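You operate a simulated robot arm through the tools that you are given. There is no shell and no other tool. Be economical: measure what you need, move in short steps, check, and stop when the job is done.

Carry out the task below with a simulated robot arm. There is one attempt and no reset: what you move stays moved.

Task
Give the brown pot 2 pumps of the sauce on the green sign and put a lid on it.
Fine: turn it round to the yellow marker.
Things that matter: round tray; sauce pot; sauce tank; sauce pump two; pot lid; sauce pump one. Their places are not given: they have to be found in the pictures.

Only the result counts: the job must be done as asked and must still hold three seconds after the hand-in. Knocking over, shifting, dropping, spilling or breaking anything else fails it. Lids that push on must go on centred and level and be pressed home; caps that screw on are set level and turned clockwise until they are tight.

Robot
A 6-joint arm with a two-finger parallel gripper, fixed in place. Base frame: the origin is at the foot of the arm, x ahead of it, y to its left, z up; the work surface is at about z = 0. Lengths are in mm, angles in degrees, forces in N, time in s.
With the tool pointing down near the work surface it reaches from about 140 to 580 mm from the base axis. Its first joint turns from -66.0 to 66.0 degrees. Payload 2.1 kg.
The tool frame sits at the grasp point between the pads (the TCP): z along the fingers, y along the line on which they close. The tips reach 30 mm beyond it. Largest opening 94 mm; finger width 28, thickness 10; the body of the gripper, 50 by 96 mm, starts 55 mm behind the TCP.
Orientation is that of the tool frame in the base frame, as a unit quaternion [w, x, y, z]. With the fingers straight down and closing along the base's y, the tool's x points along the base's -x, its y along +y and its z along -z.

Tools
- The arm moves only by the tool apply_moves. Its argument "series" is a list of rows, each a list of 7 numbers: the turn, a rotation vector about the tool's x, y, z in degrees, then the shift along the tool's x, y, z in mm, then the gripper command, from -1 (shut) to 1 (fully open), values between in proportion. In form: [[rx, ry, rz, dx, dy, dz, claw], ...]. A call has 1 to 10 rows; each row shifts and turns the commanded pose from where the row before left it, along the tool's axes as they then stand. Each row takes 0.2 s and may step no farther than 50 mm and 8.6 degrees from the row before; otherwise, or with a gripper value out of range, the whole call is refused. A pose out of reach is approached as far as the arm can. The call stops where the force on the tool passes 90 N (or 10 N more than at its start, if that is more) or the arm is blocked; 0.2 s more then pass. The fingers move at their own pace (about 72 mm/s each) and stop on an object; they squeeze with about 30 N. The grip force told is the motor's: it shows also when the fingers shut on nothing. Time passes only in rows, and 0.2 s behind the last, so rows that do not move let the fingers close. It gives the time, the measured TCP pose, the force on the tool (base axes), the opening and the grip force at its end, in the units of the frame above (readings bear some noise).
- Cameras (640 x 400 px; columns grow to the right, rows downward): "scene" is fixed at [62.3, -379, 492.8]; the picture's right is [0.62, -0.79, 0.00], its down [-0.46, -0.36, -0.81] and it looks along [0.64, 0.50, -0.59] (base axes); focal length 214 px, centre (320, 200). "wrist" rides on the gripper at [-37, 0, -58] in the tool frame; the picture's right is [0.00, -1.00, 0.00], its down [0.97, 0.00, -0.24] and it looks along [0.24, 0.00, 0.97] (tool axes); focal length 218 px, centre (320, 200).
- snapshot(camera): a new picture of that camera. No time passes.
- pixel_to_xyz(camera, pixels): there is no depth. For up to 12 entries [column, row, z] of the newest picture of that camera ("zoom" is the newest enlarged one), the place [x, y] in the base frame at which the ray of that pixel passes the height z, good to about 3 mm, but the place of the scene camera against the robot may be out by one fixed shift of up to 18 mm in any direction. No time passes.
- inspect(camera, box): a new picture of the part [left, top, right, bottom] of that camera's present view, enlarged. No time passes.
- hand_in(): hands the job in; it is judged then, once.

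Go step by step. Measure first, check grasps and placings, and put right what went wrong. The budget is 80 turns and 54 pictures, counting those below and the enlarged ones. Unless the task says otherwise, let go and move clear before handing in, and close with one line.

The tools are called after "Call:" by a JSON object that holds its "name" and its "arguments". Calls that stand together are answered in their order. apply_moves: Moves the arm, as the interface text tells. Its arguments: {"type":"object","properties":{"series":{"type":"array","items":{"type":"array","items":{"type":"number"}}}},"required":["series"]} The other tools are called the same way: snapshot (camera) takes a picture; pixel_to_xyz (camera, pixels) gives the place at which the rays of pixels pass given heights; inspect (camera, box) takes an enlarged picture of a part of a camera's view; hand_in () hands the job in.

At the start:

```text
time: 0.0
tcp_pos: [259.5, -94.8, 434.0]
ee_rot: [0.0, 0.0, 1.0, -0.001]
ft_force: [0.3, -0.5, 0.6]
gripper_width: 93.9
grip_force: 0.1
```

scene: 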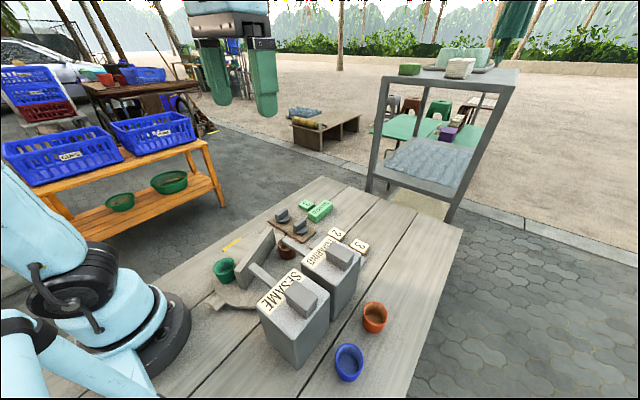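
wrist: 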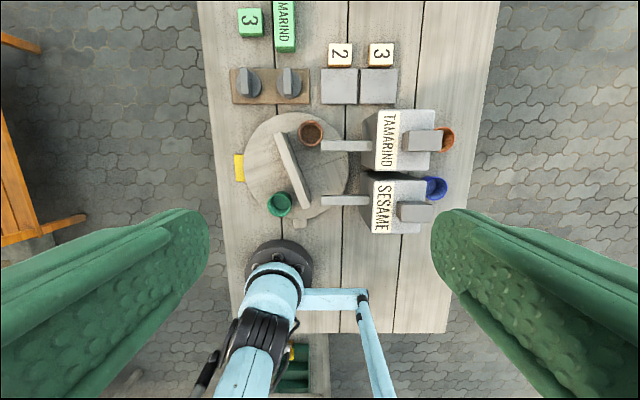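

The wrist picture shows a round tray around (297,165) with brown pot (311,133) and green pot (279,203), pumps at (345,145) and (345,200), and a green sign reading TAMARIND at (285,25). I enlarge the parts to read details.

Call:
{"name": "inspect", "arguments": {"camera": "wrist", "box": [220, 0, 470, 156]}}

Call:
{"name": "inspect", "arguments": {"camera": "wrist", "box": [220, 90, 470, 246]}}

Call:
{"name": "inspect", "arguments": {"camera": "scene", "box": [190, 180, 420, 390]}}

```text
2.56 times, centred on (345, 78) of wrist
```

zoom: 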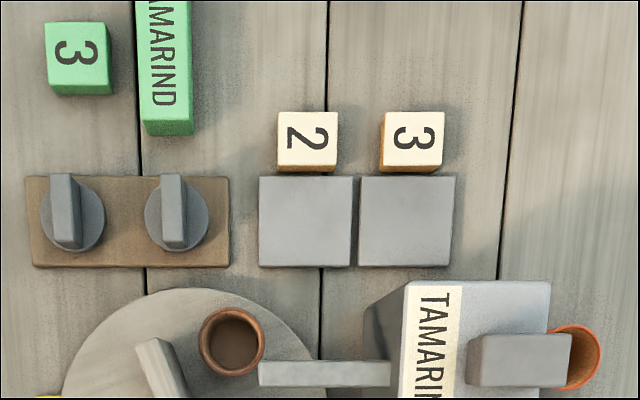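

```text
2.56 times, centred on (345, 168) of wrist
```

zoom: 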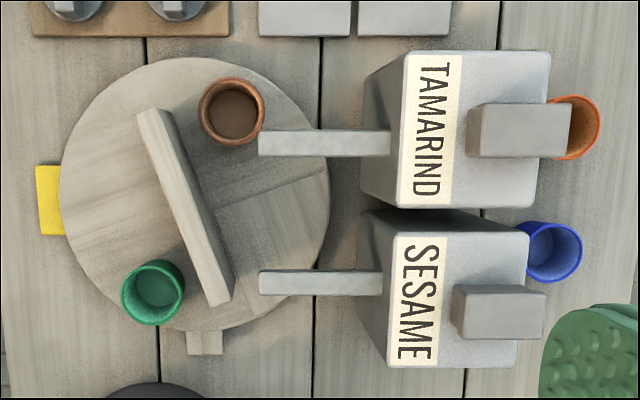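

```text
1.90 times, centred on (305, 285) of scene
```

zoom: 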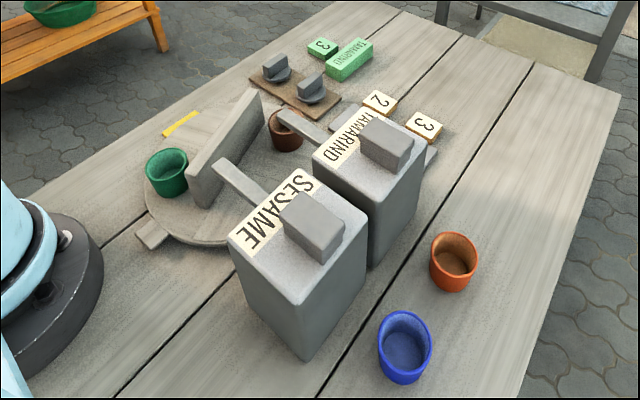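

The green sign reads TAMARIND; the lids look like the round knobs on the brown board. I measure the main points at guessed heights.

Call:
{"name": "pixel_to_xyz", "arguments": {"camera": "wrist", "pixels": [[311, 133, 50], [279, 203, 50], [297, 165, 15], [239, 168, 0], [322, 146, 120], [368, 146, 120], [322, 200, 120], [425, 141, 140], [415, 211, 140], [248, 82, 30], [291, 82, 30], [296, 223, 10]]}}

Call:
{"name": "pixel_to_xyz", "arguments": {"camera": "scene", "pixels": [[286, 247, 50], [224, 265, 50], [252, 265, 120], [340, 254, 140], [299, 296, 140], [283, 214, 30], [300, 227, 30], [231, 244, 0]]}}

```text
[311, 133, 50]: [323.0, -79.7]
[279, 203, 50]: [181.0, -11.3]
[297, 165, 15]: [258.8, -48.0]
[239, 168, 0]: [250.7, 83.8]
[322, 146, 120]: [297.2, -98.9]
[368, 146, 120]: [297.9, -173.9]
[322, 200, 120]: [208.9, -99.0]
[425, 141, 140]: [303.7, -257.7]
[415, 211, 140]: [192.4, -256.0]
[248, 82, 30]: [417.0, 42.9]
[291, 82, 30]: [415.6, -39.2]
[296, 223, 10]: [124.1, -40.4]
```

```text
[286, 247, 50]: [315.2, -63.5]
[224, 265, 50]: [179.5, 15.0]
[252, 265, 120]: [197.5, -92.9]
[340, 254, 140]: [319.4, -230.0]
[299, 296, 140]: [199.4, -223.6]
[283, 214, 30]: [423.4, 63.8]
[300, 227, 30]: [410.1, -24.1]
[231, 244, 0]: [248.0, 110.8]
```

Rough places are known; I move lower and left to get a second, closer view for heights.

Call:
{"name": "apply_moves", "arguments": {"series": [[0, 0, 0, 0, 26, 35, 1], [0, 0, 0, 0, 26, 35, 1], [0, 0, 0, 0, 26, 35, 1], [0, 0, 0, 0, 0, 0, 1]]}}

Call:
{"name": "snapshot", "arguments": {"camera": "wrist"}}

Call:
{"name": "inspect", "arguments": {"camera": "wrist", "box": [200, 20, 520, 220]}}

```text
time: 1.0
tcp_pos: [260.3, -15.7, 328.6]
ee_rot: [0.001, 0.0, 1.0, 0.0]
ft_force: [-0.2, 0.1, 0.0]
gripper_width: 94.0
grip_force: 0.1
```

```text
48 pictures are left
```

wrist: 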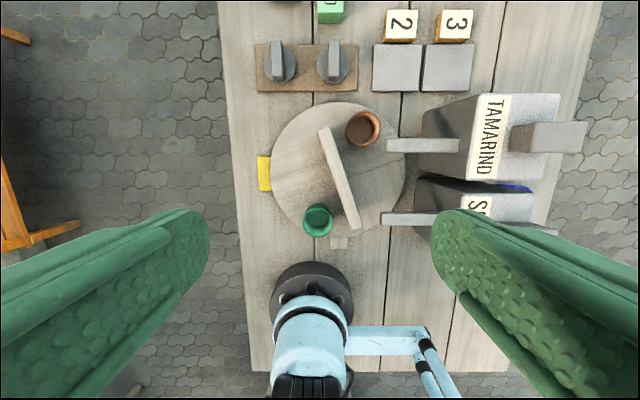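

```text
2.00 times, centred on (360, 120) of wrist
```

zoom: 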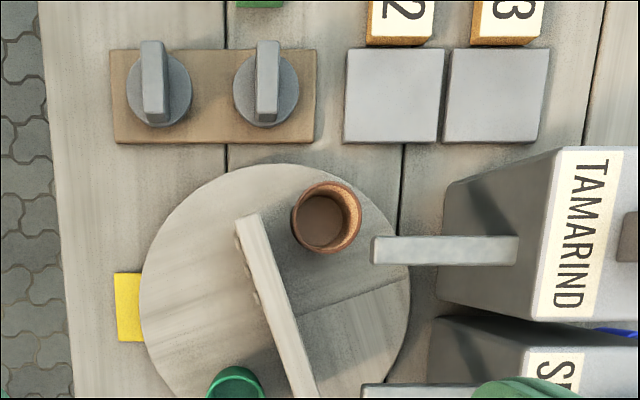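

Now triangulating: I read the same points at two heights in this view.

Call:
{"name": "pixel_to_xyz", "arguments": {"camera": "zoom", "pixels": [[372, 249, 60], [372, 249, 120], [326, 217, 20], [326, 217, 60], [240, 235, 20], [240, 235, 80], [160, 91, 10], [160, 91, 40], [267, 88, 10], [267, 88, 40], [128, 307, 0], [275, 300, 10]]}}

Call:
{"name": "pixel_to_xyz", "arguments": {"camera": "wrist", "pixels": [[532, 138, 140], [532, 138, 180], [558, 95, 100], [558, 95, 150], [318, 219, 20], [318, 219, 60], [272, 170, 10], [405, 165, 10], [340, 103, 10], [340, 242, 10], [355, 227, 60], [325, 130, 60]]}}

```text
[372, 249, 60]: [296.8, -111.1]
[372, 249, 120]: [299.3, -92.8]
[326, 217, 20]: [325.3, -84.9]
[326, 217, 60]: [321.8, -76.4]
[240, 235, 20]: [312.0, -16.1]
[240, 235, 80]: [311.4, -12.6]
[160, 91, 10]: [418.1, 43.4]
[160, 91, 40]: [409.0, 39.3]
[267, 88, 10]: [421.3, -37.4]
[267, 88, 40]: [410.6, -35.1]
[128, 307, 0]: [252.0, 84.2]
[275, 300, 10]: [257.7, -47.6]
```

```text
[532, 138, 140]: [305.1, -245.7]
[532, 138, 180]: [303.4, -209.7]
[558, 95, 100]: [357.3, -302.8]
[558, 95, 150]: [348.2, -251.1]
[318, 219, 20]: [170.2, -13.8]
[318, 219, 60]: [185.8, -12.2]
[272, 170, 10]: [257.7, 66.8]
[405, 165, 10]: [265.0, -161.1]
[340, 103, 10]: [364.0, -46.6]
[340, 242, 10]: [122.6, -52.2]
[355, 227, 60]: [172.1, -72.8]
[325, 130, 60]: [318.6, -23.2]
```

The spout tip of the tamarind pump sits at about (299,-97,106), while the brown pot is near (324,-80), so the tray must turn about 28° clockwise before pumping. The bar across the tray centre (≈(257,-47)) is the handle; I move above it with the fingers square to it and look closer.

Call:
{"name": "apply_moves", "arguments": {"series": [[0, 0, 0, 0, -16, 40, 1], [0, 0, 0, 3, -16, 40, 1], [0, 0, -7.4, 0, 0, 28, 1], [0, 0, -7.4, 0, 0, 20, 0.5], [0, 0, -7.2, 0, 0, 0, 0.5], [0, 0, 0, 0, 0, 0, 0.5]]}}

Call:
{"name": "snapshot", "arguments": {"camera": "wrist"}}

Call:
{"name": "inspect", "arguments": {"camera": "scene", "box": [190, 190, 350, 310]}}

```text
time: 2.4
tcp_pos: [256.6, -49.9, 200.8]
ee_rot: [0.001, -0.192, 0.981, 0.0]
ft_force: [0.4, 0.4, 1.0]
gripper_width: 70.6
grip_force: 0.1
```

```text
46 pictures are left
```

wrist: 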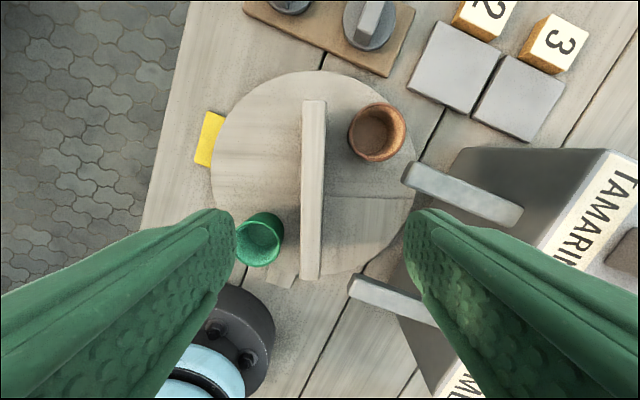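

```text
3.33 times, centred on (270, 250) of scene
```

zoom: 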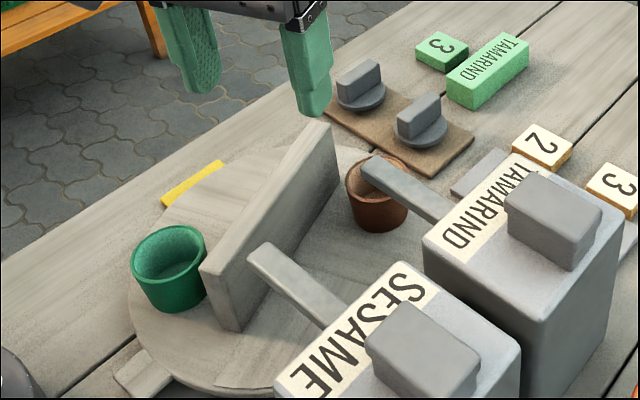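

The bar is parallel to the image columns at column ≈312, rows 100–278; I compute its ends and the tray edge.

Call:
{"name": "pixel_to_xyz", "arguments": {"camera": "wrist", "pixels": [[314, 100, 60], [314, 100, 80], [310, 279, 60], [310, 279, 80], [212, 170, 10], [415, 170, 10], [313, 70, 10], [302, 200, 80], [324, 200, 80], [403, 178, 100], [376, 135, 50], [260, 240, 50]]}}

Call:
{"name": "pixel_to_xyz", "arguments": {"camera": "zoom", "pixels": [[206, 268, 60], [206, 268, 80], [326, 124, 60], [326, 124, 80], [214, 325, 10], [326, 124, 100], [206, 268, 100]]}}

```text
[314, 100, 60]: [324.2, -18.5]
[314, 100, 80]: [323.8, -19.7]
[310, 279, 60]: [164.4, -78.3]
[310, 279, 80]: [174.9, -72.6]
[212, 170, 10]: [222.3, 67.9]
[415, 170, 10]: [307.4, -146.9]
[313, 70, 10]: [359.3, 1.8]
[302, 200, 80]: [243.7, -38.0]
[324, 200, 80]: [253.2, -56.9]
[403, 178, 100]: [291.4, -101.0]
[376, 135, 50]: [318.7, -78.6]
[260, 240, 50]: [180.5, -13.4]
```

```text
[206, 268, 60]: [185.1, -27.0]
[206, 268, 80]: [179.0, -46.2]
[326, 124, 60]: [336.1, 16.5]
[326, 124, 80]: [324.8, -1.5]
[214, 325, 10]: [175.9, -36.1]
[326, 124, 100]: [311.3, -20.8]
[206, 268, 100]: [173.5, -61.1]
```

The bar is about 164 long, top at ~72, and the tray centre is about (254,-45.5). I shift 5 mm, descend astride the bar, and close.

Call:
{"name": "apply_moves", "arguments": {"series": [[0, 0, 0, 0.8, 5, 30, 0.5], [0, 0, 0, 0, 0, 35, 0.5], [0, 0, 0, 0, 0, 35, 0.5], [0, 0, 0, 0, 0, 30, 0.5], [0, 0, 0, 0, 0, 0, 0.5]]}}

Call:
{"name": "snapshot", "arguments": {"camera": "wrist"}}

Call:
{"name": "inspect", "arguments": {"camera": "scene", "box": [190, 190, 350, 310]}}

```text
time: 3.6
tcp_pos: [254.3, -47.2, 72.2]
ee_rot: [0.001, -0.191, 0.982, 0.0]
ft_force: [0.4, 0.3, -0.5]
gripper_width: 70.4
grip_force: 0.1
```

```text
44 pictures are left
```

wrist: 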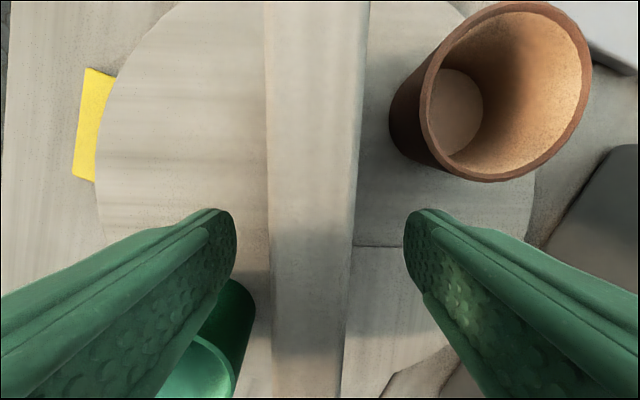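

```text
3.33 times, centred on (270, 250) of scene
```

zoom: 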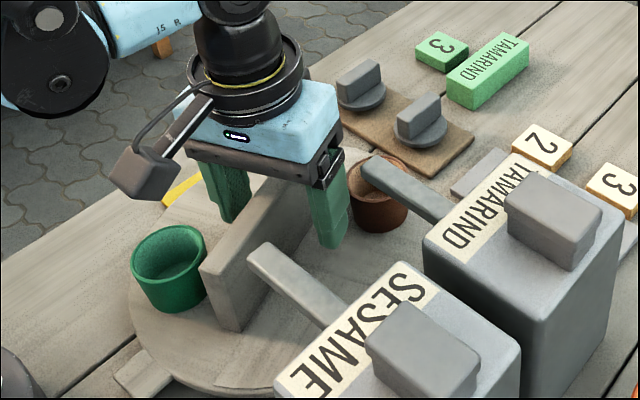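

The fingers straddle the bar (cols 265–360, centre ≈313). I lower 5 mm, nudge 2 mm and close.

Call:
{"name": "apply_moves", "arguments": {"series": [[0, 0, 0, 0, 2, 4, 0.5], [0, 0, 0, 0, 0, 0, -1], [0, 0, 0, 0, 0, 0, -1], [0, 0, 0, 0, 0, 0, -1], [0, 0, 0, 0, 0, 0, -1]]}}

```text
time: 4.8
tcp_pos: [251.9, -43.8, 68.1]
ee_rot: [-0.001, -0.191, 0.982, 0.001]
ft_force: [-2.6, 10.3, -6.9]
gripper_width: 22.2
grip_force: 45.3
```

Gripped the 22 mm bar. I turn it 28° clockwise (tool +z) in small steps and check.

Call:
{"name": "apply_moves", "arguments": {"series": [[0, 0, 5, 0, 0.7, 0, -1], [0, 0, 5, 0, 0, 0, -1], [0, 0, 5, 0, 0, 0, -1], [0, 0, 5, 0, 0, 0, -1], [0, 0, 5, 0, 0, 0, -1], [0, 0, 3, 0, 0, 0, -1], [0, 0, 0, 0, 0, 0, -1]]}}

Call:
{"name": "snapshot", "arguments": {"camera": "wrist"}}

Call:
{"name": "inspect", "arguments": {"camera": "scene", "box": [190, 190, 350, 310]}}

```text
time: 6.4
tcp_pos: [253.1, -45.6, 66.4]
ee_rot: [-0.001, 0.054, 0.999, -0.004]
ft_force: [-21.4, -31.4, 32.1]
gripper_width: 22.6
grip_force: 44.6
```

```text
42 pictures are left
```

wrist: 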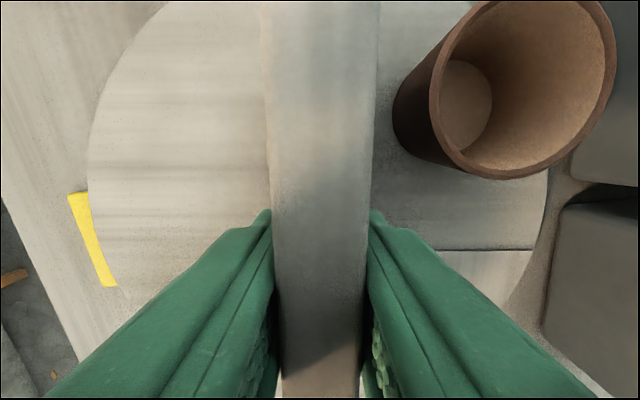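

```text
3.33 times, centred on (270, 250) of scene
```

zoom: 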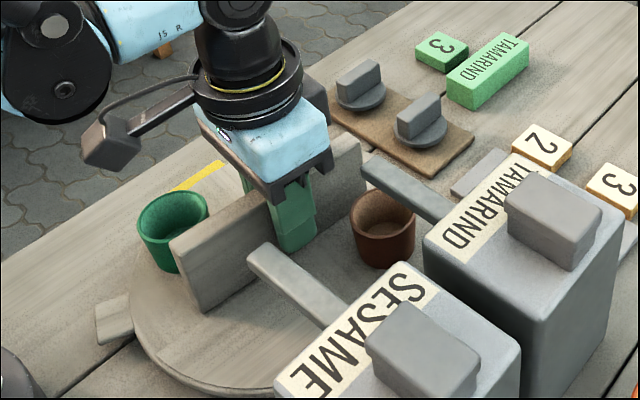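

The tray turned 28° with the bar; I measure where the pot's rim and base are now.

Call:
{"name": "pixel_to_xyz", "arguments": {"camera": "wrist", "pixels": [[526, 88, 45], [526, 88, 55], [466, 110, 12], [466, 110, 18], [435, 120, 50], [617, 60, 50]]}}

Call:
{"name": "pixel_to_xyz", "arguments": {"camera": "zoom", "pixels": [[384, 212, 50], [366, 163, 100], [376, 172, 100]]}}

```text
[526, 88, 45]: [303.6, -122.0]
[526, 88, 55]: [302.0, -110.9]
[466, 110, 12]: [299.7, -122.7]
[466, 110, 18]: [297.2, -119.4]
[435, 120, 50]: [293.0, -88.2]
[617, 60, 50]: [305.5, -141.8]
```

```text
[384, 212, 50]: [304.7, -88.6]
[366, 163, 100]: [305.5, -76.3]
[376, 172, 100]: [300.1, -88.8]
```

The pot centre comes out near (298,-108), just behind the spout tip (299,-97), as wanted. I let go, rise and check from above.

Call:
{"name": "apply_moves", "arguments": {"series": [[0, 0, 0, 0, 0, 0, 0.2], [0, 0, 0, 0, 0, 0, 0.4], [0, 0, 0, 0, 0, -30, 0.4], [0, 0, 0, 0, 0, -45, 0.4], [0, 0, -6.2, 0, 0, -45, 0.4], [0, 0, 0, 0, -20, -45, 0], [0, 0, 0, 0, -20, -10, -1], [0, 0, 0, 0, -20, 0, -1], [0, 0, 0, 0, 0, 0, -1]]}}

Call:
{"name": "snapshot", "arguments": {"camera": "wrist"}}

Call:
{"name": "inspect", "arguments": {"camera": "wrist", "box": [240, 80, 480, 230]}}

```text
time: 8.4
tcp_pos: [256.0, -104.3, 240.8]
ee_rot: [0.001, -0.001, 1.0, 0.0]
ft_force: [-0.1, 0.0, 0.5]
gripper_width: 0.0
grip_force: 30.1
```

```text
40 pictures are left
```

wrist: 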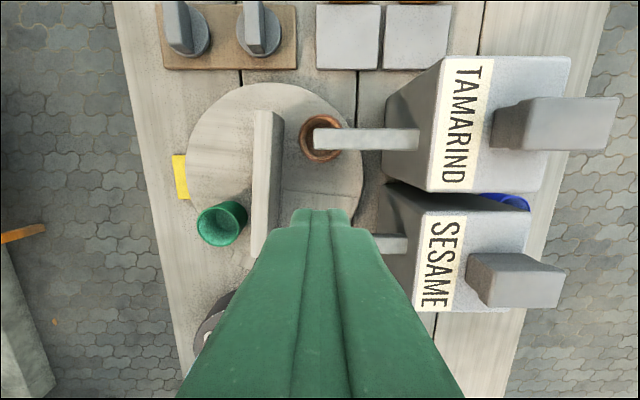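

```text
2.67 times, centred on (360, 155) of wrist
```

zoom: 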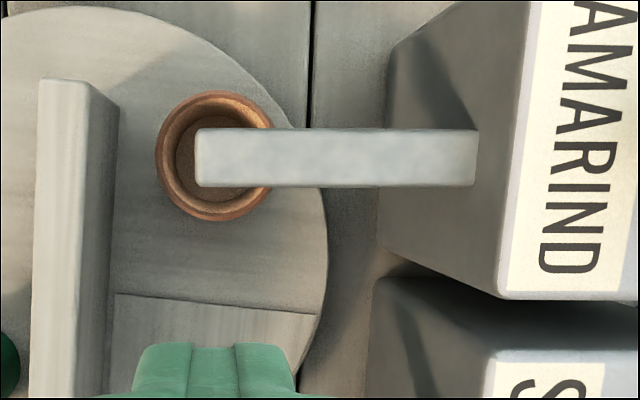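

From straight above, the pot's rim (zoom ≈(214,156)) lies centred under the spout just inside its tip (zoom col 196). Next I locate the TAMARIND pump block.

Call:
{"name": "pixel_to_xyz", "arguments": {"camera": "wrist", "pixels": [[576, 123, 165], [576, 123, 175], [535, 97, 170], [617, 97, 170], [610, 150, 170], [530, 149, 170], [535, 97, 180], [617, 97, 180]]}}

```text
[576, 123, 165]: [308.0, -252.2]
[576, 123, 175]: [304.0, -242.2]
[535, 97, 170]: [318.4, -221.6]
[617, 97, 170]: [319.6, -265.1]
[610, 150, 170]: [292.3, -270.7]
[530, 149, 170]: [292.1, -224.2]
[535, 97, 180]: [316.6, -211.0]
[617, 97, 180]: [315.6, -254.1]
```

Block top centre ≈(305,-246), z≈170. I move over it with fingers shut and look.

Call:
{"name": "apply_moves", "arguments": {"series": [[0, 0, 0, -12, -36, -5, -1], [0, 0, 0, -12, -36, 0, -1], [0, 0, 0, -12, -35, 0, -1], [0, 0, 0, -13, -35, 0, -1], [0, 0, 0, 0, 0, 0, -1]]}}

Call:
{"name": "snapshot", "arguments": {"camera": "wrist"}}

Call:
{"name": "inspect", "arguments": {"camera": "scene", "box": [240, 190, 400, 310]}}

```text
time: 9.6
tcp_pos: [303.3, -245.1, 247.2]
ee_rot: [0.001, -0.002, 1.0, 0.0]
ft_force: [0.9, 0.6, -0.6]
gripper_width: 0.1
grip_force: 30.3
```

```text
38 pictures are left
```

wrist: 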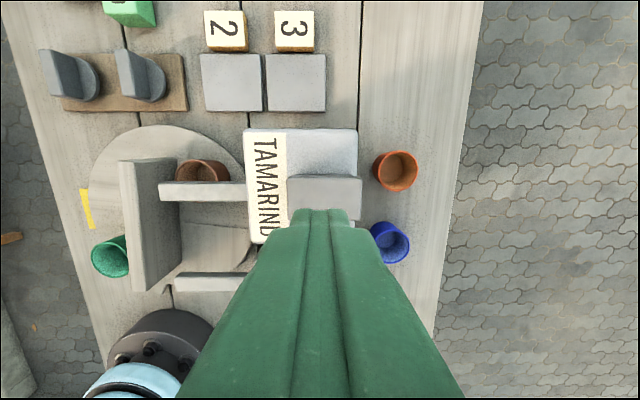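

```text
3.33 times, centred on (320, 250) of scene
```

zoom: 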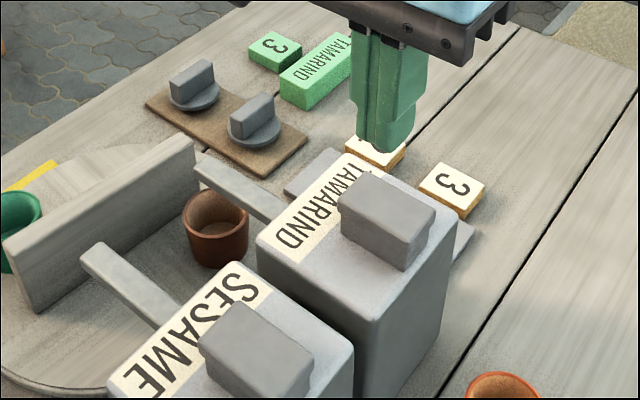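

Block is at cols 288–362 (centre slightly right of the fingers). I shift 3 mm and descend to just above its top.

Call:
{"name": "apply_moves", "arguments": {"series": [[0, 0, 0, -1, -3, 20, -1], [0, 0, 0, 0, 0, 15, -1], [0, 0, 0, 0, 0, 0, -1]]}}

Call:
{"name": "inspect", "arguments": {"camera": "scene", "box": [290, 200, 390, 275]}}

```text
time: 10.4
tcp_pos: [304.0, -248.5, 212.1]
ee_rot: [0.001, -0.002, 1.0, 0.001]
ft_force: [-0.2, -0.9, -0.5]
gripper_width: 0.1
grip_force: 30.6
```

```text
5.33 times, centred on (340, 238) of scene
```

zoom: 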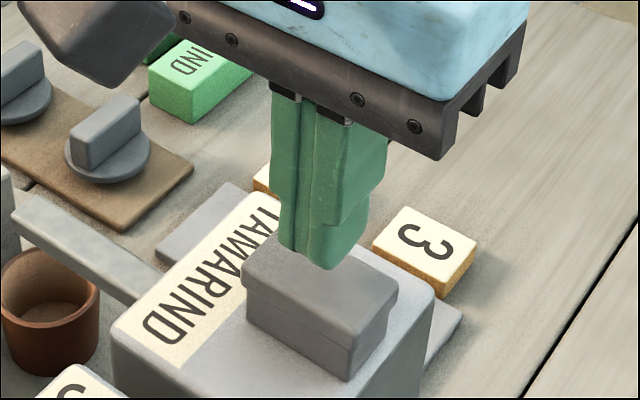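

The tips are right above the block. I go down in 3 mm steps to feel the contact.

Call:
{"name": "apply_moves", "arguments": {"series": [[0, 0, 0, 0, 0, 3, -1], [0, 0, 0, 0, 0, 3, -1], [0, 0, 0, 0, 0, 3, -1], [0, 0, 0, 0, 0, 3, -1]]}}

```text
time: 11.4
tcp_pos: [305.5, -248.5, 200.3]
ee_rot: [0.001, -0.002, 1.0, 0.001]
ft_force: [-0.2, -0.4, 0.1]
gripper_width: 0.2
grip_force: 29.8
```

Call:
{"name": "apply_moves", "arguments": {"series": [[0, 0, 0, 0, 0, 3, -1], [0, 0, 0, 0, 0, 3, -1], [0, 0, 0, 0, 0, 2, -1]]}}

```text
time: 12.2
tcp_pos: [305.5, -247.4, 192.9]
ee_rot: [0.0, -0.002, 1.0, 0.0]
ft_force: [1.3, 0.0, 1.6]
gripper_width: 0.0
grip_force: 29.7
```

No contact yet at tip z≈163 (force ≈1.6 N). I continue down; the call will stop by itself on a hard stop.

Call:
{"name": "apply_moves", "arguments": {"series": [[0, 0, 0, 0, 0, 3, -1], [0, 0, 0, 0, 0, 3, -1]]}}

Call:
{"name": "inspect", "arguments": {"camera": "scene", "box": [290, 200, 390, 275]}}

```text
time: 12.8
tcp_pos: [304.5, -247.1, 185.6]
ee_rot: [0.0, -0.002, 1.0, 0.0]
ft_force: [-0.1, 1.7, 3.1]
gripper_width: 0.2
grip_force: 30.5
```

```text
5.33 times, centred on (340, 238) of scene
```

zoom: 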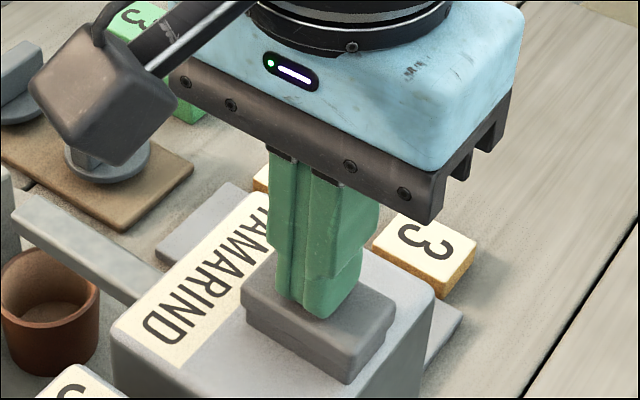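

The tips are now touching the block (3 N). I press on until the stop.

Call:
{"name": "apply_moves", "arguments": {"series": [[0, 0, 0, 0, 0, 3, -1], [0, 0, 0, 0, 0, 3, -1], [0, 0, 0, 0, 0, 3, -1], [0, 0, 0, 0, 0, 3, -1]]}}

Call:
{"name": "inspect", "arguments": {"camera": "scene", "box": [240, 200, 390, 300]}}

```text
time: 13.8
tcp_pos: [304.7, -248.2, 175.7]
ee_rot: [0.0, -0.002, 1.0, 0.0]
ft_force: [-4.9, 4.5, 76.7]
gripper_width: 0.2
grip_force: 30.5
```

```text
4.00 times, centred on (315, 250) of scene
```

zoom: 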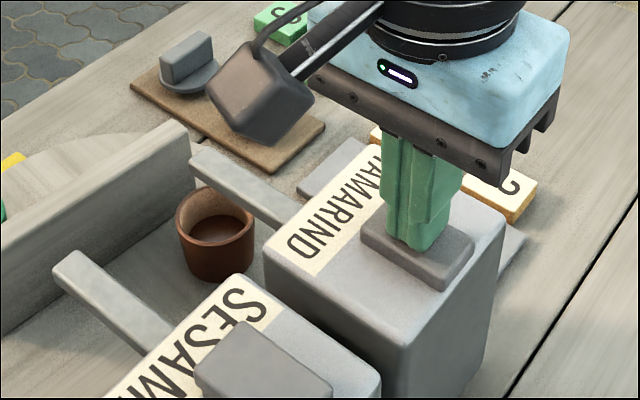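

Bottomed at 77 N and the pot now shows sauce at zoom (222,228). I rise fully, wait, and check the block returns.

Call:
{"name": "apply_moves", "arguments": {"series": [[0, 0, 0, 0, 0, -12, -1], [0, 0, 0, 0, 0, -14, -1], [0, 0, 0, 0, 0, 0, -1], [0, 0, 0, 0, 0, 0, -1]]}}

Call:
{"name": "inspect", "arguments": {"camera": "scene", "box": [240, 200, 390, 300]}}

```text
time: 14.8
tcp_pos: [304.1, -248.6, 200.2]
ee_rot: [0.001, -0.002, 1.0, 0.0]
ft_force: [-0.4, -0.1, -0.1]
gripper_width: 0.3
grip_force: 29.5
```

```text
4.00 times, centred on (315, 250) of scene
```

zoom: 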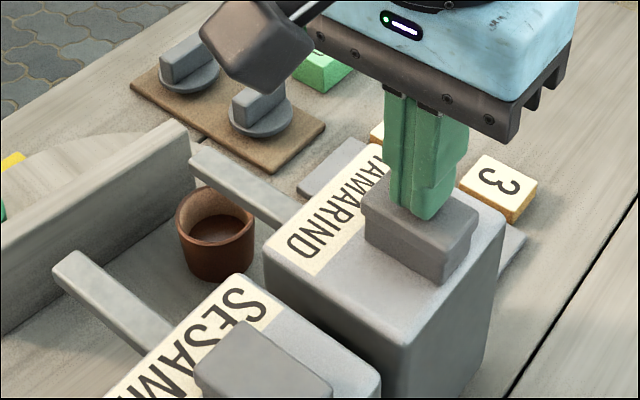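

The block sprang back to full height. Second press, same depth, then full release.

Call:
{"name": "apply_moves", "arguments": {"series": [[0, 0, 0, 0, 0, 7, -1], [0, 0, 0, 0, 0, 7, -1], [0, 0, 0, 0, 0, 3, -1], [0, 0, 0, 0, 0, 3, -1], [0, 0, 0, 0, 0, 3, -1], [0, 0, 0, 0, 0, 3, -1]]}}

Call:
{"name": "inspect", "arguments": {"camera": "scene", "box": [240, 200, 390, 300]}}

```text
time: 16.2
tcp_pos: [304.0, -247.6, 176.3]
ee_rot: [0.002, -0.002, 1.0, -0.001]
ft_force: [-0.2, 2.8, 75.4]
gripper_width: 0.1
grip_force: 29.9
```

```text
4.00 times, centred on (315, 250) of scene
```

zoom: 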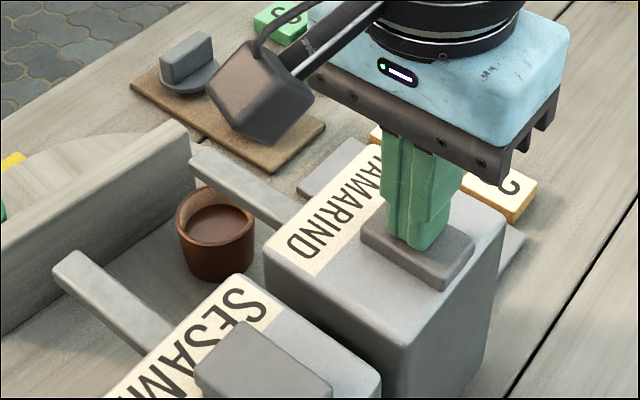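

The sauce level rose to two pumps. I lift off, travel back over the tray centre, and re-align with the bar (yaw −6°).

Call:
{"name": "apply_moves", "arguments": {"series": [[0, 0, 0, 0, 0, -20, -1], [0, 0, 0, 0, 0, -46, -1], [0, 0, 0, 11, 41, 0, -1], [0, 0, 0, 10, 41, 0, 0], [0, 0, 0, 10, 40, 0, 0.4], [0, 0, 0, 10, 40, 0, 0.4], [0, 0, 6.2, 10, 40, 0, 0.4], [0, 0, 0, 0, 0, 0, 0.4]]}}

Call:
{"name": "snapshot", "arguments": {"camera": "wrist"}}

```text
time: 18.0
tcp_pos: [255.3, -44.2, 237.1]
ee_rot: [0.001, 0.053, 0.999, 0.001]
ft_force: [0.7, 0.0, 0.6]
gripper_width: 65.7
grip_force: 0.1
```

```text
31 pictures are left
```

wrist: 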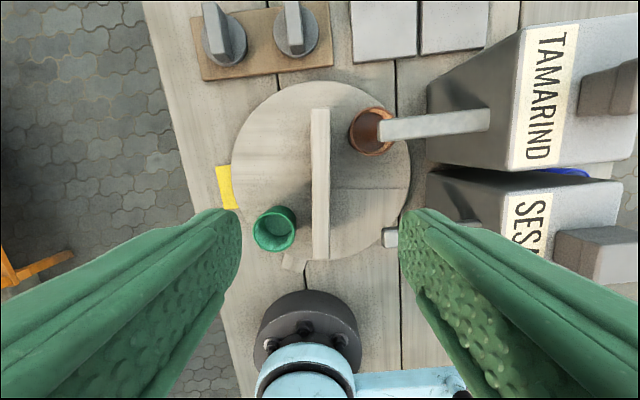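

The bar is at column 320, aligned. I descend and grip it.

Call:
{"name": "apply_moves", "arguments": {"series": [[0, 0, 0, 0, 0, 45, 0.4], [0, 0, 0, 0, 0, 45, 0.4], [0, 0, 0, 1, -0.5, 45, 0.4], [0, 0, 0, 0, 0, 34, 0.4], [0, 0, 0, 0, 0, 0, -1], [0, 0, 0, 0, 0, 0, -1], [0, 0, 0, 0, 0, 0, -1], [0, 0, 0, 0, 0, 0, -1]]}}

```text
time: 19.8
tcp_pos: [252.4, -44.2, 69.8]
ee_rot: [0.0, 0.053, 0.999, -0.004]
ft_force: [2.0, -40.6, -35.8]
gripper_width: 22.3
grip_force: 45.1
```

Gripped, with some side force; I ease 1 mm and turn counterclockwise gently in 4° steps.

Call:
{"name": "apply_moves", "arguments": {"series": [[0, 0, 0, 0, -1, 0, -1], [0, 0, -4, 0, 0, 0, -1], [0, 0, -4, 0, 0, 0, -1], [0, 0, -4, 0, 0, 0, -1], [0, 0, -4, 0, 0, 0, -1], [0, 0, -4, 0, 0, 0, -1], [0, 0, -4, 0, 0, 0, -1], [0, 0, -4, 0, 0, 0, -1]]}}

```text
time: 21.6
tcp_pos: [252.0, -43.8, 70.9]
ee_rot: [0.001, -0.193, 0.981, 0.006]
ft_force: [-2.9, 46.1, -11.2]
gripper_width: 22.7
grip_force: 45.6
```

At yaw 22° with 46 N side force; I ease 1 mm back and continue.

Call:
{"name": "apply_moves", "arguments": {"series": [[0, 0, 0, 0, 1.5, 0, -1], [0, 0, -4, 0, 0, 0, -1], [0, 0, -4, 0, 0, 0, -1], [0, 0, -4, 0, 0, 0, -1], [0, 0, -4, 0, 0, 0, -1], [0, 0, -4, 0, 0, 0, -1], [0, 0, -4, 0, 0, 0, -1], [0, 0, -4, 0, 0, 0, -1]]}}

```text
time: 23.4
tcp_pos: [251.5, -44.9, 70.9]
ee_rot: [0.003, -0.423, 0.906, 0.004]
ft_force: [-12.1, 39.5, -18.0]
gripper_width: 22.3
grip_force: 44.9
```

Yaw 50°, steady. I continue with a small ease.

Call:
{"name": "apply_moves", "arguments": {"series": [[0, 0, 0, -0.8, 0.7, 0, -1], [0, 0, -4, 0, 0, 0, -1], [0, 0, -4, 0, 0, 0, -1], [0, 0, -4, 0, 0, 0, -1], [0, 0, -4, 0, 0, 0, -1], [0, 0, -4, 0, 0, 0, -1], [0, 0, -4, 0, 0, 0, -1], [0, 0, -4, 0, 0, 0, -1], [0, 0, 0, 0, 0, 0, -1]]}}

Call:
{"name": "snapshot", "arguments": {"camera": "wrist"}}

Call:
{"name": "snapshot", "arguments": {"camera": "scene"}}

```text
time: 25.4
tcp_pos: [252.0, -44.5, 71.1]
ee_rot: [0.0, -0.63, 0.776, 0.005]
ft_force: [-26.2, 33.5, 8.8]
gripper_width: 22.2
grip_force: 44.9
```

```text
30 pictures are left
```

wrist: 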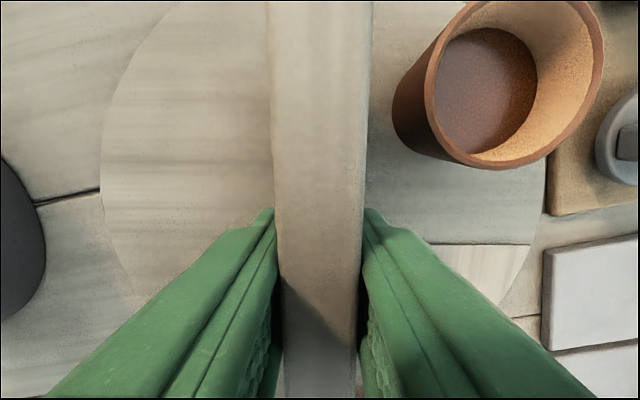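

```text
29 pictures are left
```

scene: 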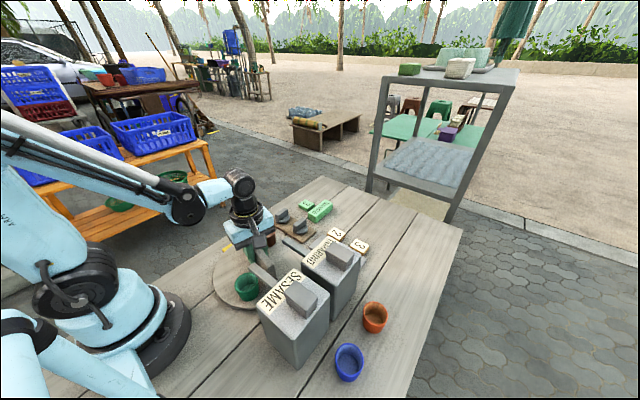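

Yaw 78°, pot steady with sauce in it. Continuing 28° more.

Call:
{"name": "apply_moves", "arguments": {"series": [[0, 0, 0, -0.4, 0.8, 0, -1], [0, 0, -4, 0, 0, 0, -1], [0, 0, -4, 0, 0, 0, -1], [0, 0, -4, 0, 0, 0, -1], [0, 0, -4, 0, 0, 0, -1], [0, 0, -4, 0, 0, 0, -1], [0, 0, -4, 0, 0, 0, -1], [0, 0, -4, 0, 0, 0, -1], [0, 0, 0, 0, 0, 0, -1]]}}

```text
time: 27.4
tcp_pos: [249.2, -44.5, 70.7]
ee_rot: [0.0, 0.799, -0.601, -0.005]
ft_force: [-26.8, 24.8, 19.1]
gripper_width: 22.3
grip_force: 45.0
```

Yaw 106°. Final stretch of 32° towards 138°.

Call:
{"name": "apply_moves", "arguments": {"series": [[0, 0, 0, -0.8, 0.5, 0, -1], [0, 0, -4, 0, 0, 0, -1], [0, 0, -4, 0, 0, 0, -1], [0, 0, -4, 0, 0, 0, -1], [0, 0, -4, 0, 0, 0, -1], [0, 0, -4, 0, 0, 0, -1], [0, 0, -4, 0, 0, 0, -1], [0, 0, -4, 0, 0, 0, -1], [0, 0, -4, 0, 0, 0, -1], [0, 0, 0, 0, 0, 0, -1]]}}

Call:
{"name": "snapshot", "arguments": {"camera": "wrist"}}

```text
time: 29.6
tcp_pos: [249.3, -44.6, 70.4]
ee_rot: [0.0, 0.934, -0.357, -0.001]
ft_force: [-28.8, 3.5, 6.7]
gripper_width: 22.9
grip_force: 44.6
```

```text
28 pictures are left
```

wrist: 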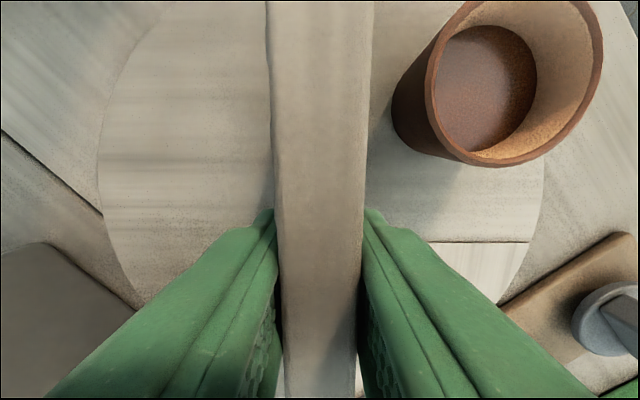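

Yaw 138°. I release, rise and look at pot versus marker.

Call:
{"name": "apply_moves", "arguments": {"series": [[0, 0, 0, 0, 0, 0, 0.2], [0, 0, 0, 0, 0, 0, 0.4], [0, 0, 0, 0, 0, -30, 0.4], [0, 0, 0, 0, 0, -45, 0.4], [0, 0, 0, 0, 0, -45, 0.4], [0, 0, 8, 0, 0, -45, 0.4], [0, 0, 8.5, 0, 0, -15, 0.4], [0, 0, 8.5, 0, 0, 0, 0.4], [0, 0, 8.5, 0, 0, 0, 0.4], [0, 0, 8.5, 0, 0, 0, 0.4]]}}

Call:
{"name": "apply_moves", "arguments": {"series": [[0, 0, 8.5, 0, 0, 0, 0.4], [0, 0, 8.5, 0, 0, 0, 0.4], [0, 0, 8.5, 0, 0, 0, 0.4], [0, 0, 8.5, 0, 0, 0, 0.4], [0, 0, 8.5, 0, 0, 0, 0.4], [0, 0, 8.5, 0, 0, 0, 0.4], [0, 0, 8.5, 0, 0, 0, 0.4], [0, 0, 8.5, 0, 0, 0, 0.4], [0, 0, 8.5, 0, 0, 0, 0.4], [0, 0, 8.5, 0, 0, 0, 0.4]]}}

Call:
{"name": "apply_moves", "arguments": {"series": [[0, 0, 8.5, -10, 30, 0, 0.4], [0, 0, 2.6, -10, 30, 0, 0.4], [0, 0, 0, 0, 0, 0, 0.4]]}}

Call:
{"name": "snapshot", "arguments": {"camera": "wrist"}}

```text
time: 31.8
tcp_pos: [250.9, -44.3, 252.0]
ee_rot: [-0.001, 0.742, -0.67, 0.0]
ft_force: [0.3, 1.4, -0.1]
gripper_width: 65.7
grip_force: 0.1
```

```text
time: 34.0
tcp_pos: [250.4, -45.5, 250.2]
ee_rot: [0.002, -0.094, 0.996, 0.0]
ft_force: [0.9, 0.0, -0.1]
gripper_width: 65.6
grip_force: 0.1
```

```text
time: 34.8
tcp_pos: [263.2, 17.7, 251.7]
ee_rot: [0.001, 0.001, 1.0, 0.0]
ft_force: [0.1, 0.7, 0.4]
gripper_width: 65.9
grip_force: 0.0
```

```text
27 pictures are left
```

wrist: 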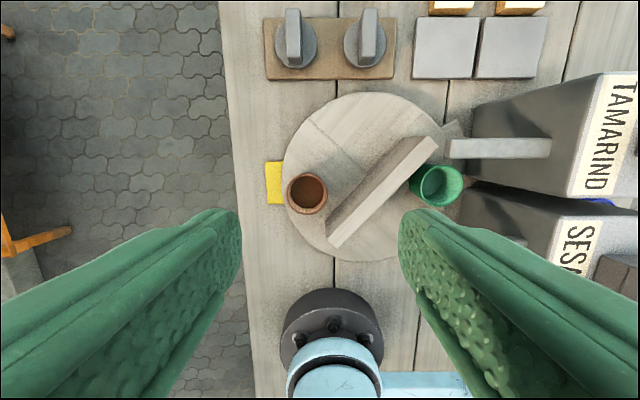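

Call:
{"name": "inspect", "arguments": {"camera": "wrist", "box": [240, 80, 400, 280]}}

Call:
{"name": "pixel_to_xyz", "arguments": {"camera": "wrist", "pixels": [[307, 193, 50], [305, 194, 50], [265, 161, 0], [266, 204, 0], [282, 163, 0], [284, 204, 0], [367, 175, 12]]}}

```text
2.00 times, centred on (320, 180) of wrist
```

zoom: 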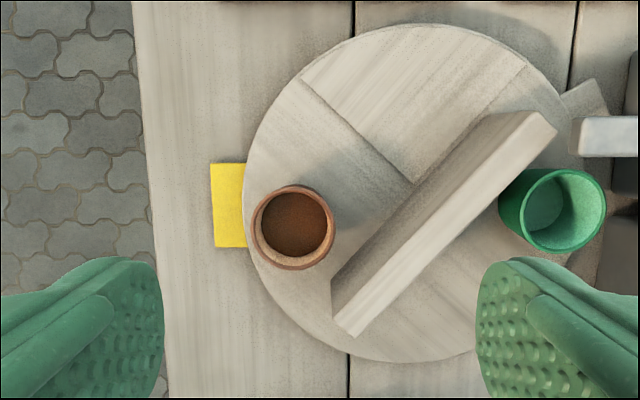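

```text
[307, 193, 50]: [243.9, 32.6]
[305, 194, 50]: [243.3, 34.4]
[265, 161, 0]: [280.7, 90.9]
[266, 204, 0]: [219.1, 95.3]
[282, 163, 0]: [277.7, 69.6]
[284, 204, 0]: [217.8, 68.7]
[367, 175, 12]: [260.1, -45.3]
```

The pot is about 5° past the marker (pot ≈(244,33), marker centre x≈249); I will correct that last. Now I look at the lids from above.

Call:
{"name": "apply_moves", "arguments": {"series": [[0, 0, 0, -36, 4, 20, 0.4], [0, 0, 0, -36, 4, 20, 0.4], [0, 0, 0, -36, 4, 20, 0.4], [0, 0, 0, -36, 4, 20, 0.4], [0, 0, 0, 0, 0, 0, 0.4]]}}

Call:
{"name": "snapshot", "arguments": {"camera": "wrist"}}

```text
time: 36.0
tcp_pos: [406.9, 34.1, 169.1]
ee_rot: [0.001, 0.001, 1.0, -0.001]
ft_force: [0.5, -0.1, -0.5]
gripper_width: 65.7
grip_force: 0.1
```

```text
25 pictures are left
```

wrist: 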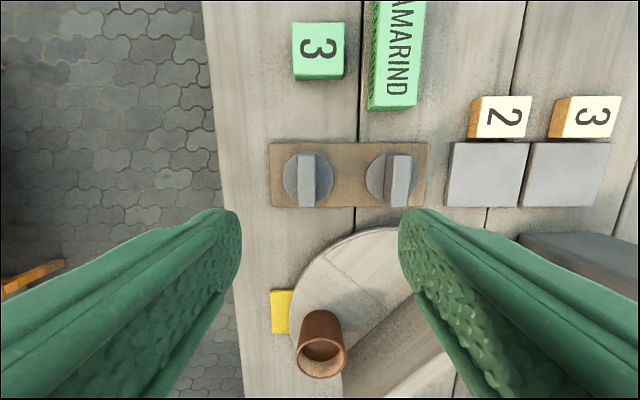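

Both lids look equal; I pick the left one (disc cols 282–333, handle centre ≈(308,180)).

Call:
{"name": "pixel_to_xyz", "arguments": {"camera": "wrist", "pixels": [[308, 152, 45], [308, 206, 45], [300, 180, 45], [316, 180, 45], [282, 178, 12], [333, 178, 12], [298, 152, 12], [308, 180, 30]]}}

Call:
{"name": "inspect", "arguments": {"camera": "scene", "box": [260, 190, 340, 250]}}

```text
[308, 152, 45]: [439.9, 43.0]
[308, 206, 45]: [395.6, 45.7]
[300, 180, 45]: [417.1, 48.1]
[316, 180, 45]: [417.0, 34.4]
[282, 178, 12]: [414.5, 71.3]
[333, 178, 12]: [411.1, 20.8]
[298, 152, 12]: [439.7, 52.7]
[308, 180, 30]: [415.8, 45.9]
```

```text
6.67 times, centred on (300, 220) of scene
```

zoom: 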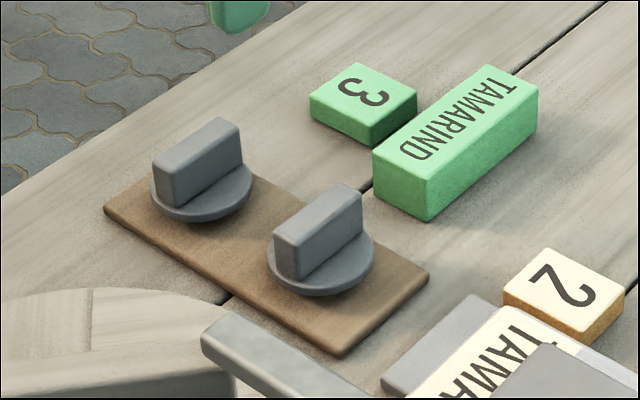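

Handle centre ≈(415,43). I descend astride it to TCP z≈54 and look before closing.

Call:
{"name": "apply_moves", "arguments": {"series": [[0, 0, 0, -7.5, 9, 30, 0.2], [0, 0, 0, 0, 0, 40, 0.2], [0, 0, 0, 0, 0, 30, 0.2], [0, 0, 0, 0, 0, 13, 0.2], [0, 0, 0, 0, 0, 0, 0.2]]}}

Call:
{"name": "snapshot", "arguments": {"camera": "wrist"}}

Call:
{"name": "inspect", "arguments": {"camera": "scene", "box": [240, 170, 340, 245]}}

```text
time: 37.2
tcp_pos: [414.0, 40.7, 56.6]
ee_rot: [0.001, 0.001, 1.0, 0.0]
ft_force: [1.0, 0.1, -1.6]
gripper_width: 56.3
grip_force: 0.0
```

```text
23 pictures are left
```

wrist: 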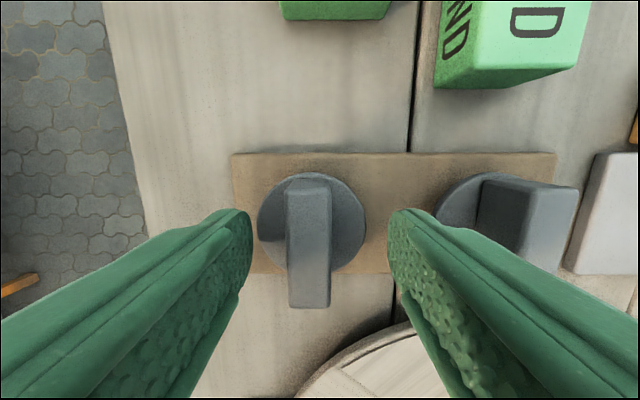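

```text
5.33 times, centred on (290, 208) of scene
```

zoom: 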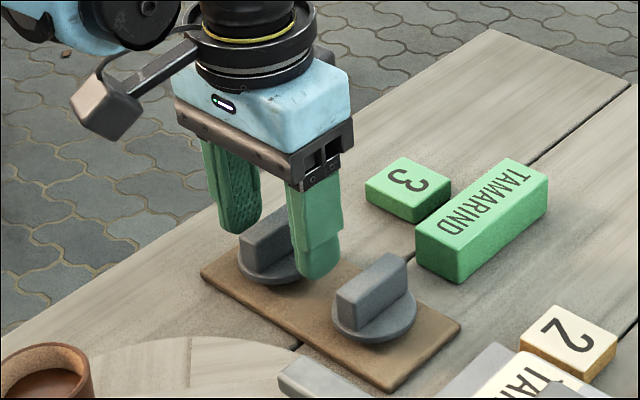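

Handle centre is col ≈308, 4 mm to the left; x is right. I shift, lower 5 mm and close.

Call:
{"name": "apply_moves", "arguments": {"series": [[0, 0, 0, 0, 3.5, 0, 0.2], [0, 0, 0, 0, 0, 5, 0.2], [0, 0, 0, 0, 0, 0, -1], [0, 0, 0, 0, 0, 0, -1], [0, 0, 0, 0, 0, 0, -1], [0, 0, 0, 0, 0, 0, -1]]}}

Call:
{"name": "snapshot", "arguments": {"camera": "wrist"}}

Call:
{"name": "inspect", "arguments": {"camera": "scene", "box": [240, 170, 340, 245]}}

```text
time: 38.6
tcp_pos: [414.4, 46.0, 52.8]
ee_rot: [0.001, 0.001, 1.0, 0.001]
ft_force: [-0.2, -0.8, 0.5]
gripper_width: 14.5
grip_force: 29.6
```

```text
21 pictures are left
```

wrist: 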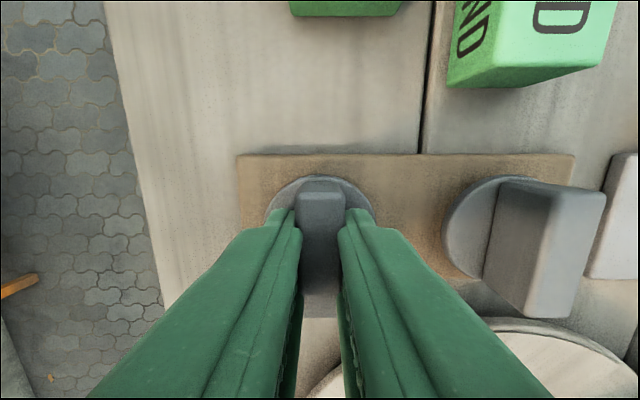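

```text
5.33 times, centred on (290, 208) of scene
```

zoom: 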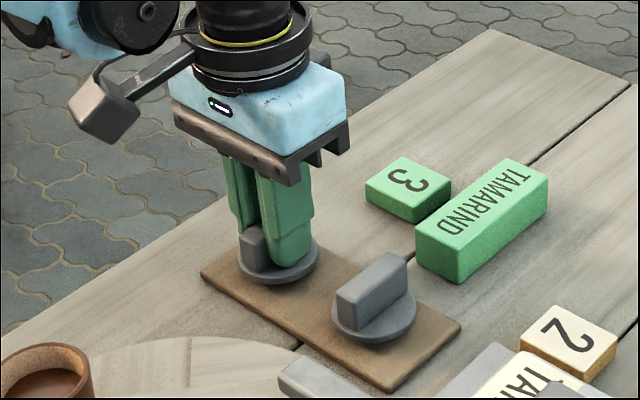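

Grip holds the 14.5 mm handle. I lift the lid and carry it above the pot at about (245,33).

Call:
{"name": "apply_moves", "arguments": {"series": [[0, 0, 0, 0, 0, -20, -1], [0, 0, 0, 0, 0, -45, -1], [0, 0, 0, 0, 0, -45, -1], [0, 0, 0, 40, -3, 0, -1], [0, 0, 0, 40, -3, 0, -1], [0, 0, 0, 40, -3, 0, -1], [0, 0, 0, 25, -3, 0, -1], [0, 0, 0, 0, 0, 0, -1], [0, 0, 0, 0, 0, 0, -1]]}}

Call:
{"name": "snapshot", "arguments": {"camera": "wrist"}}

Call:
{"name": "inspect", "arguments": {"camera": "scene", "box": [190, 190, 310, 280]}}

```text
time: 40.6
tcp_pos: [268.1, 34.3, 162.2]
ee_rot: [0.001, 0.001, 1.0, 0.001]
ft_force: [0.4, -1.2, -0.7]
gripper_width: 14.2
grip_force: 30.2
```

```text
19 pictures are left
```

wrist: 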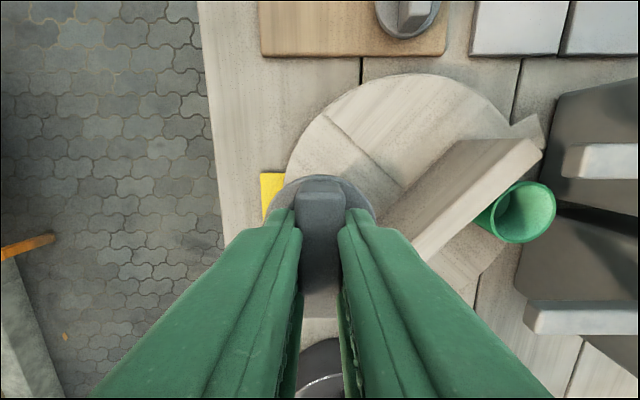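

```text
4.44 times, centred on (250, 235) of scene
```

zoom: 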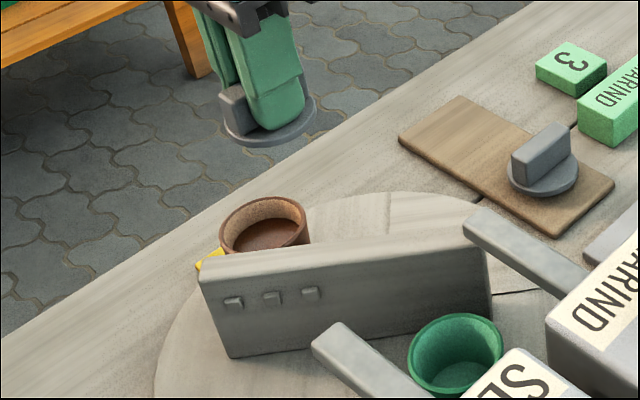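

The lid is held level. I use the scene picture to compare the lid (known place) with the pot rim.

Call:
{"name": "pixel_to_xyz", "arguments": {"camera": "zoom", "pixels": [[267, 122, 122], [267, 122, 127], [265, 226, 56], [265, 226, 52]]}}

```text
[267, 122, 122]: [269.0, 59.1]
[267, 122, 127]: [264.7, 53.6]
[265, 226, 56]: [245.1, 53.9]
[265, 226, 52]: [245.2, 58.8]
```

Both estimates put the pot at about (245,33). I move over it and descend to just above the rim, then look.

Call:
{"name": "apply_moves", "arguments": {"series": [[0, 0, 0, 12, -0.6, 0, -1], [0, 0, 0, 10.4, 0, 10, -1], [0, 0, 0, 0, 0, 22, -1], [0, 0, 0, 0, 0, 20, -1], [0, 0, 0, 0, 0, 0, -1]]}}

Call:
{"name": "inspect", "arguments": {"camera": "scene", "box": [200, 205, 300, 280]}}

Call:
{"name": "snapshot", "arguments": {"camera": "wrist"}}

```text
time: 41.8
tcp_pos: [247.3, 33.7, 111.5]
ee_rot: [0.001, 0.001, 1.0, 0.0]
ft_force: [0.5, 0.0, -0.1]
gripper_width: 14.5
grip_force: 29.7
```

```text
5.33 times, centred on (250, 242) of scene
```

zoom: 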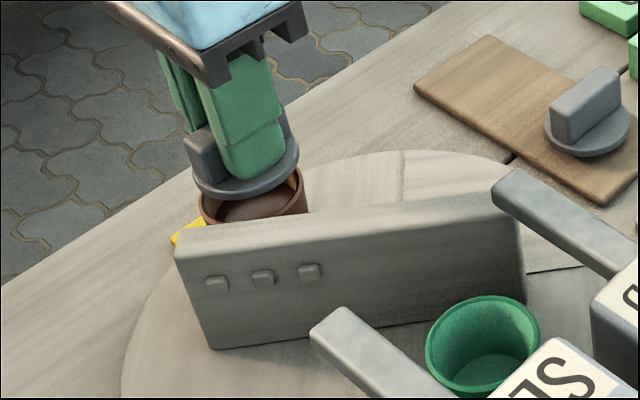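

```text
16 pictures are left
```

wrist: 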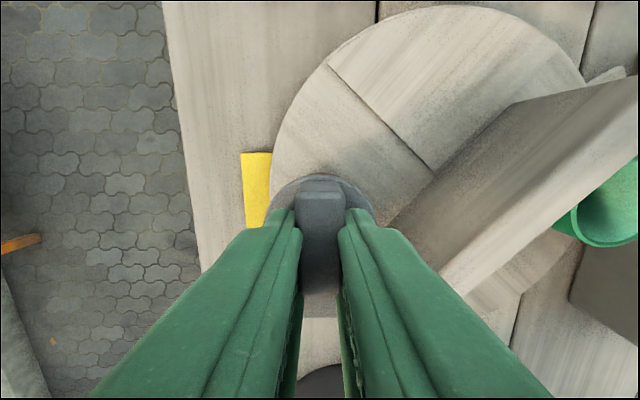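

In the scene view the lid (zoom ≈(246,171)) hangs nearly straight above the rim (≈(254,203)). I check the offset numerically.

Call:
{"name": "pixel_to_xyz", "arguments": {"camera": "zoom", "pixels": [[246, 170, 73], [246, 170, 76], [254, 203, 56], [254, 203, 58], [254, 198, 56]]}}

```text
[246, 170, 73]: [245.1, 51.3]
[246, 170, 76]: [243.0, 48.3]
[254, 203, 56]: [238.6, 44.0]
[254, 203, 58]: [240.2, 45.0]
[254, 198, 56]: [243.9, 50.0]
```

Let me look closely at the rim sliver behind the lid in the wrist view.

Call:
{"name": "inspect", "arguments": {"camera": "wrist", "box": [250, 155, 400, 250]}}

```text
4.21 times, centred on (325, 202) of wrist
```

zoom: 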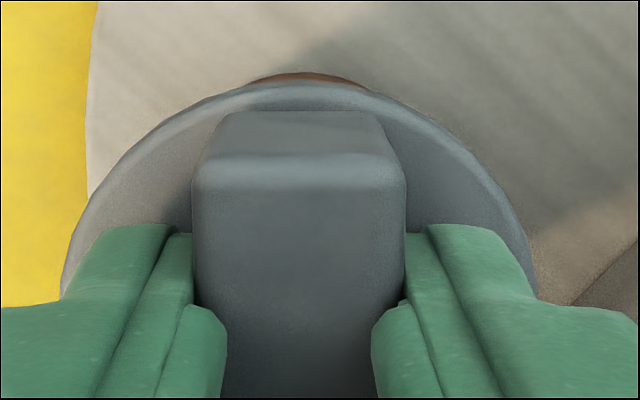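

The pot is about 2 mm nearer in x and 1 mm to −y of the lid. I correct and lower until touch.

Call:
{"name": "apply_moves", "arguments": {"series": [[0, 0, 0, 2.2, -1.2, 0, -1], [0, 0, 0, 0, 0, 4, -1], [0, 0, 0, 0, 0, 2, -1], [0, 0, 0, 0, 0, 0, -1]]}}

Call:
{"name": "inspect", "arguments": {"camera": "scene", "box": [210, 210, 290, 270]}}

```text
time: 42.8
tcp_pos: [244.8, 32.4, 105.4]
ee_rot: [0.001, 0.001, 1.0, 0.0]
ft_force: [-0.2, -0.5, -0.1]
gripper_width: 14.6
grip_force: 30.2
```

```text
6.67 times, centred on (250, 240) of scene
```

zoom: 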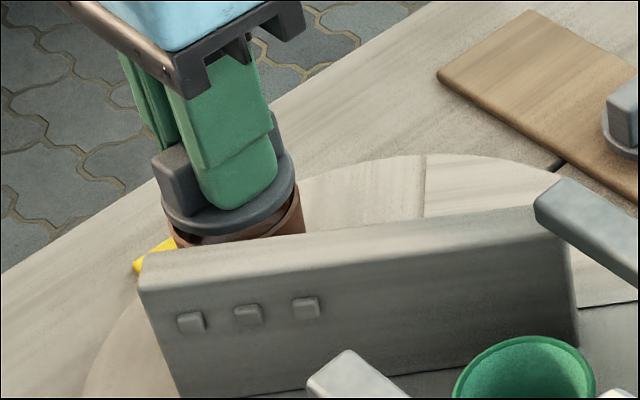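

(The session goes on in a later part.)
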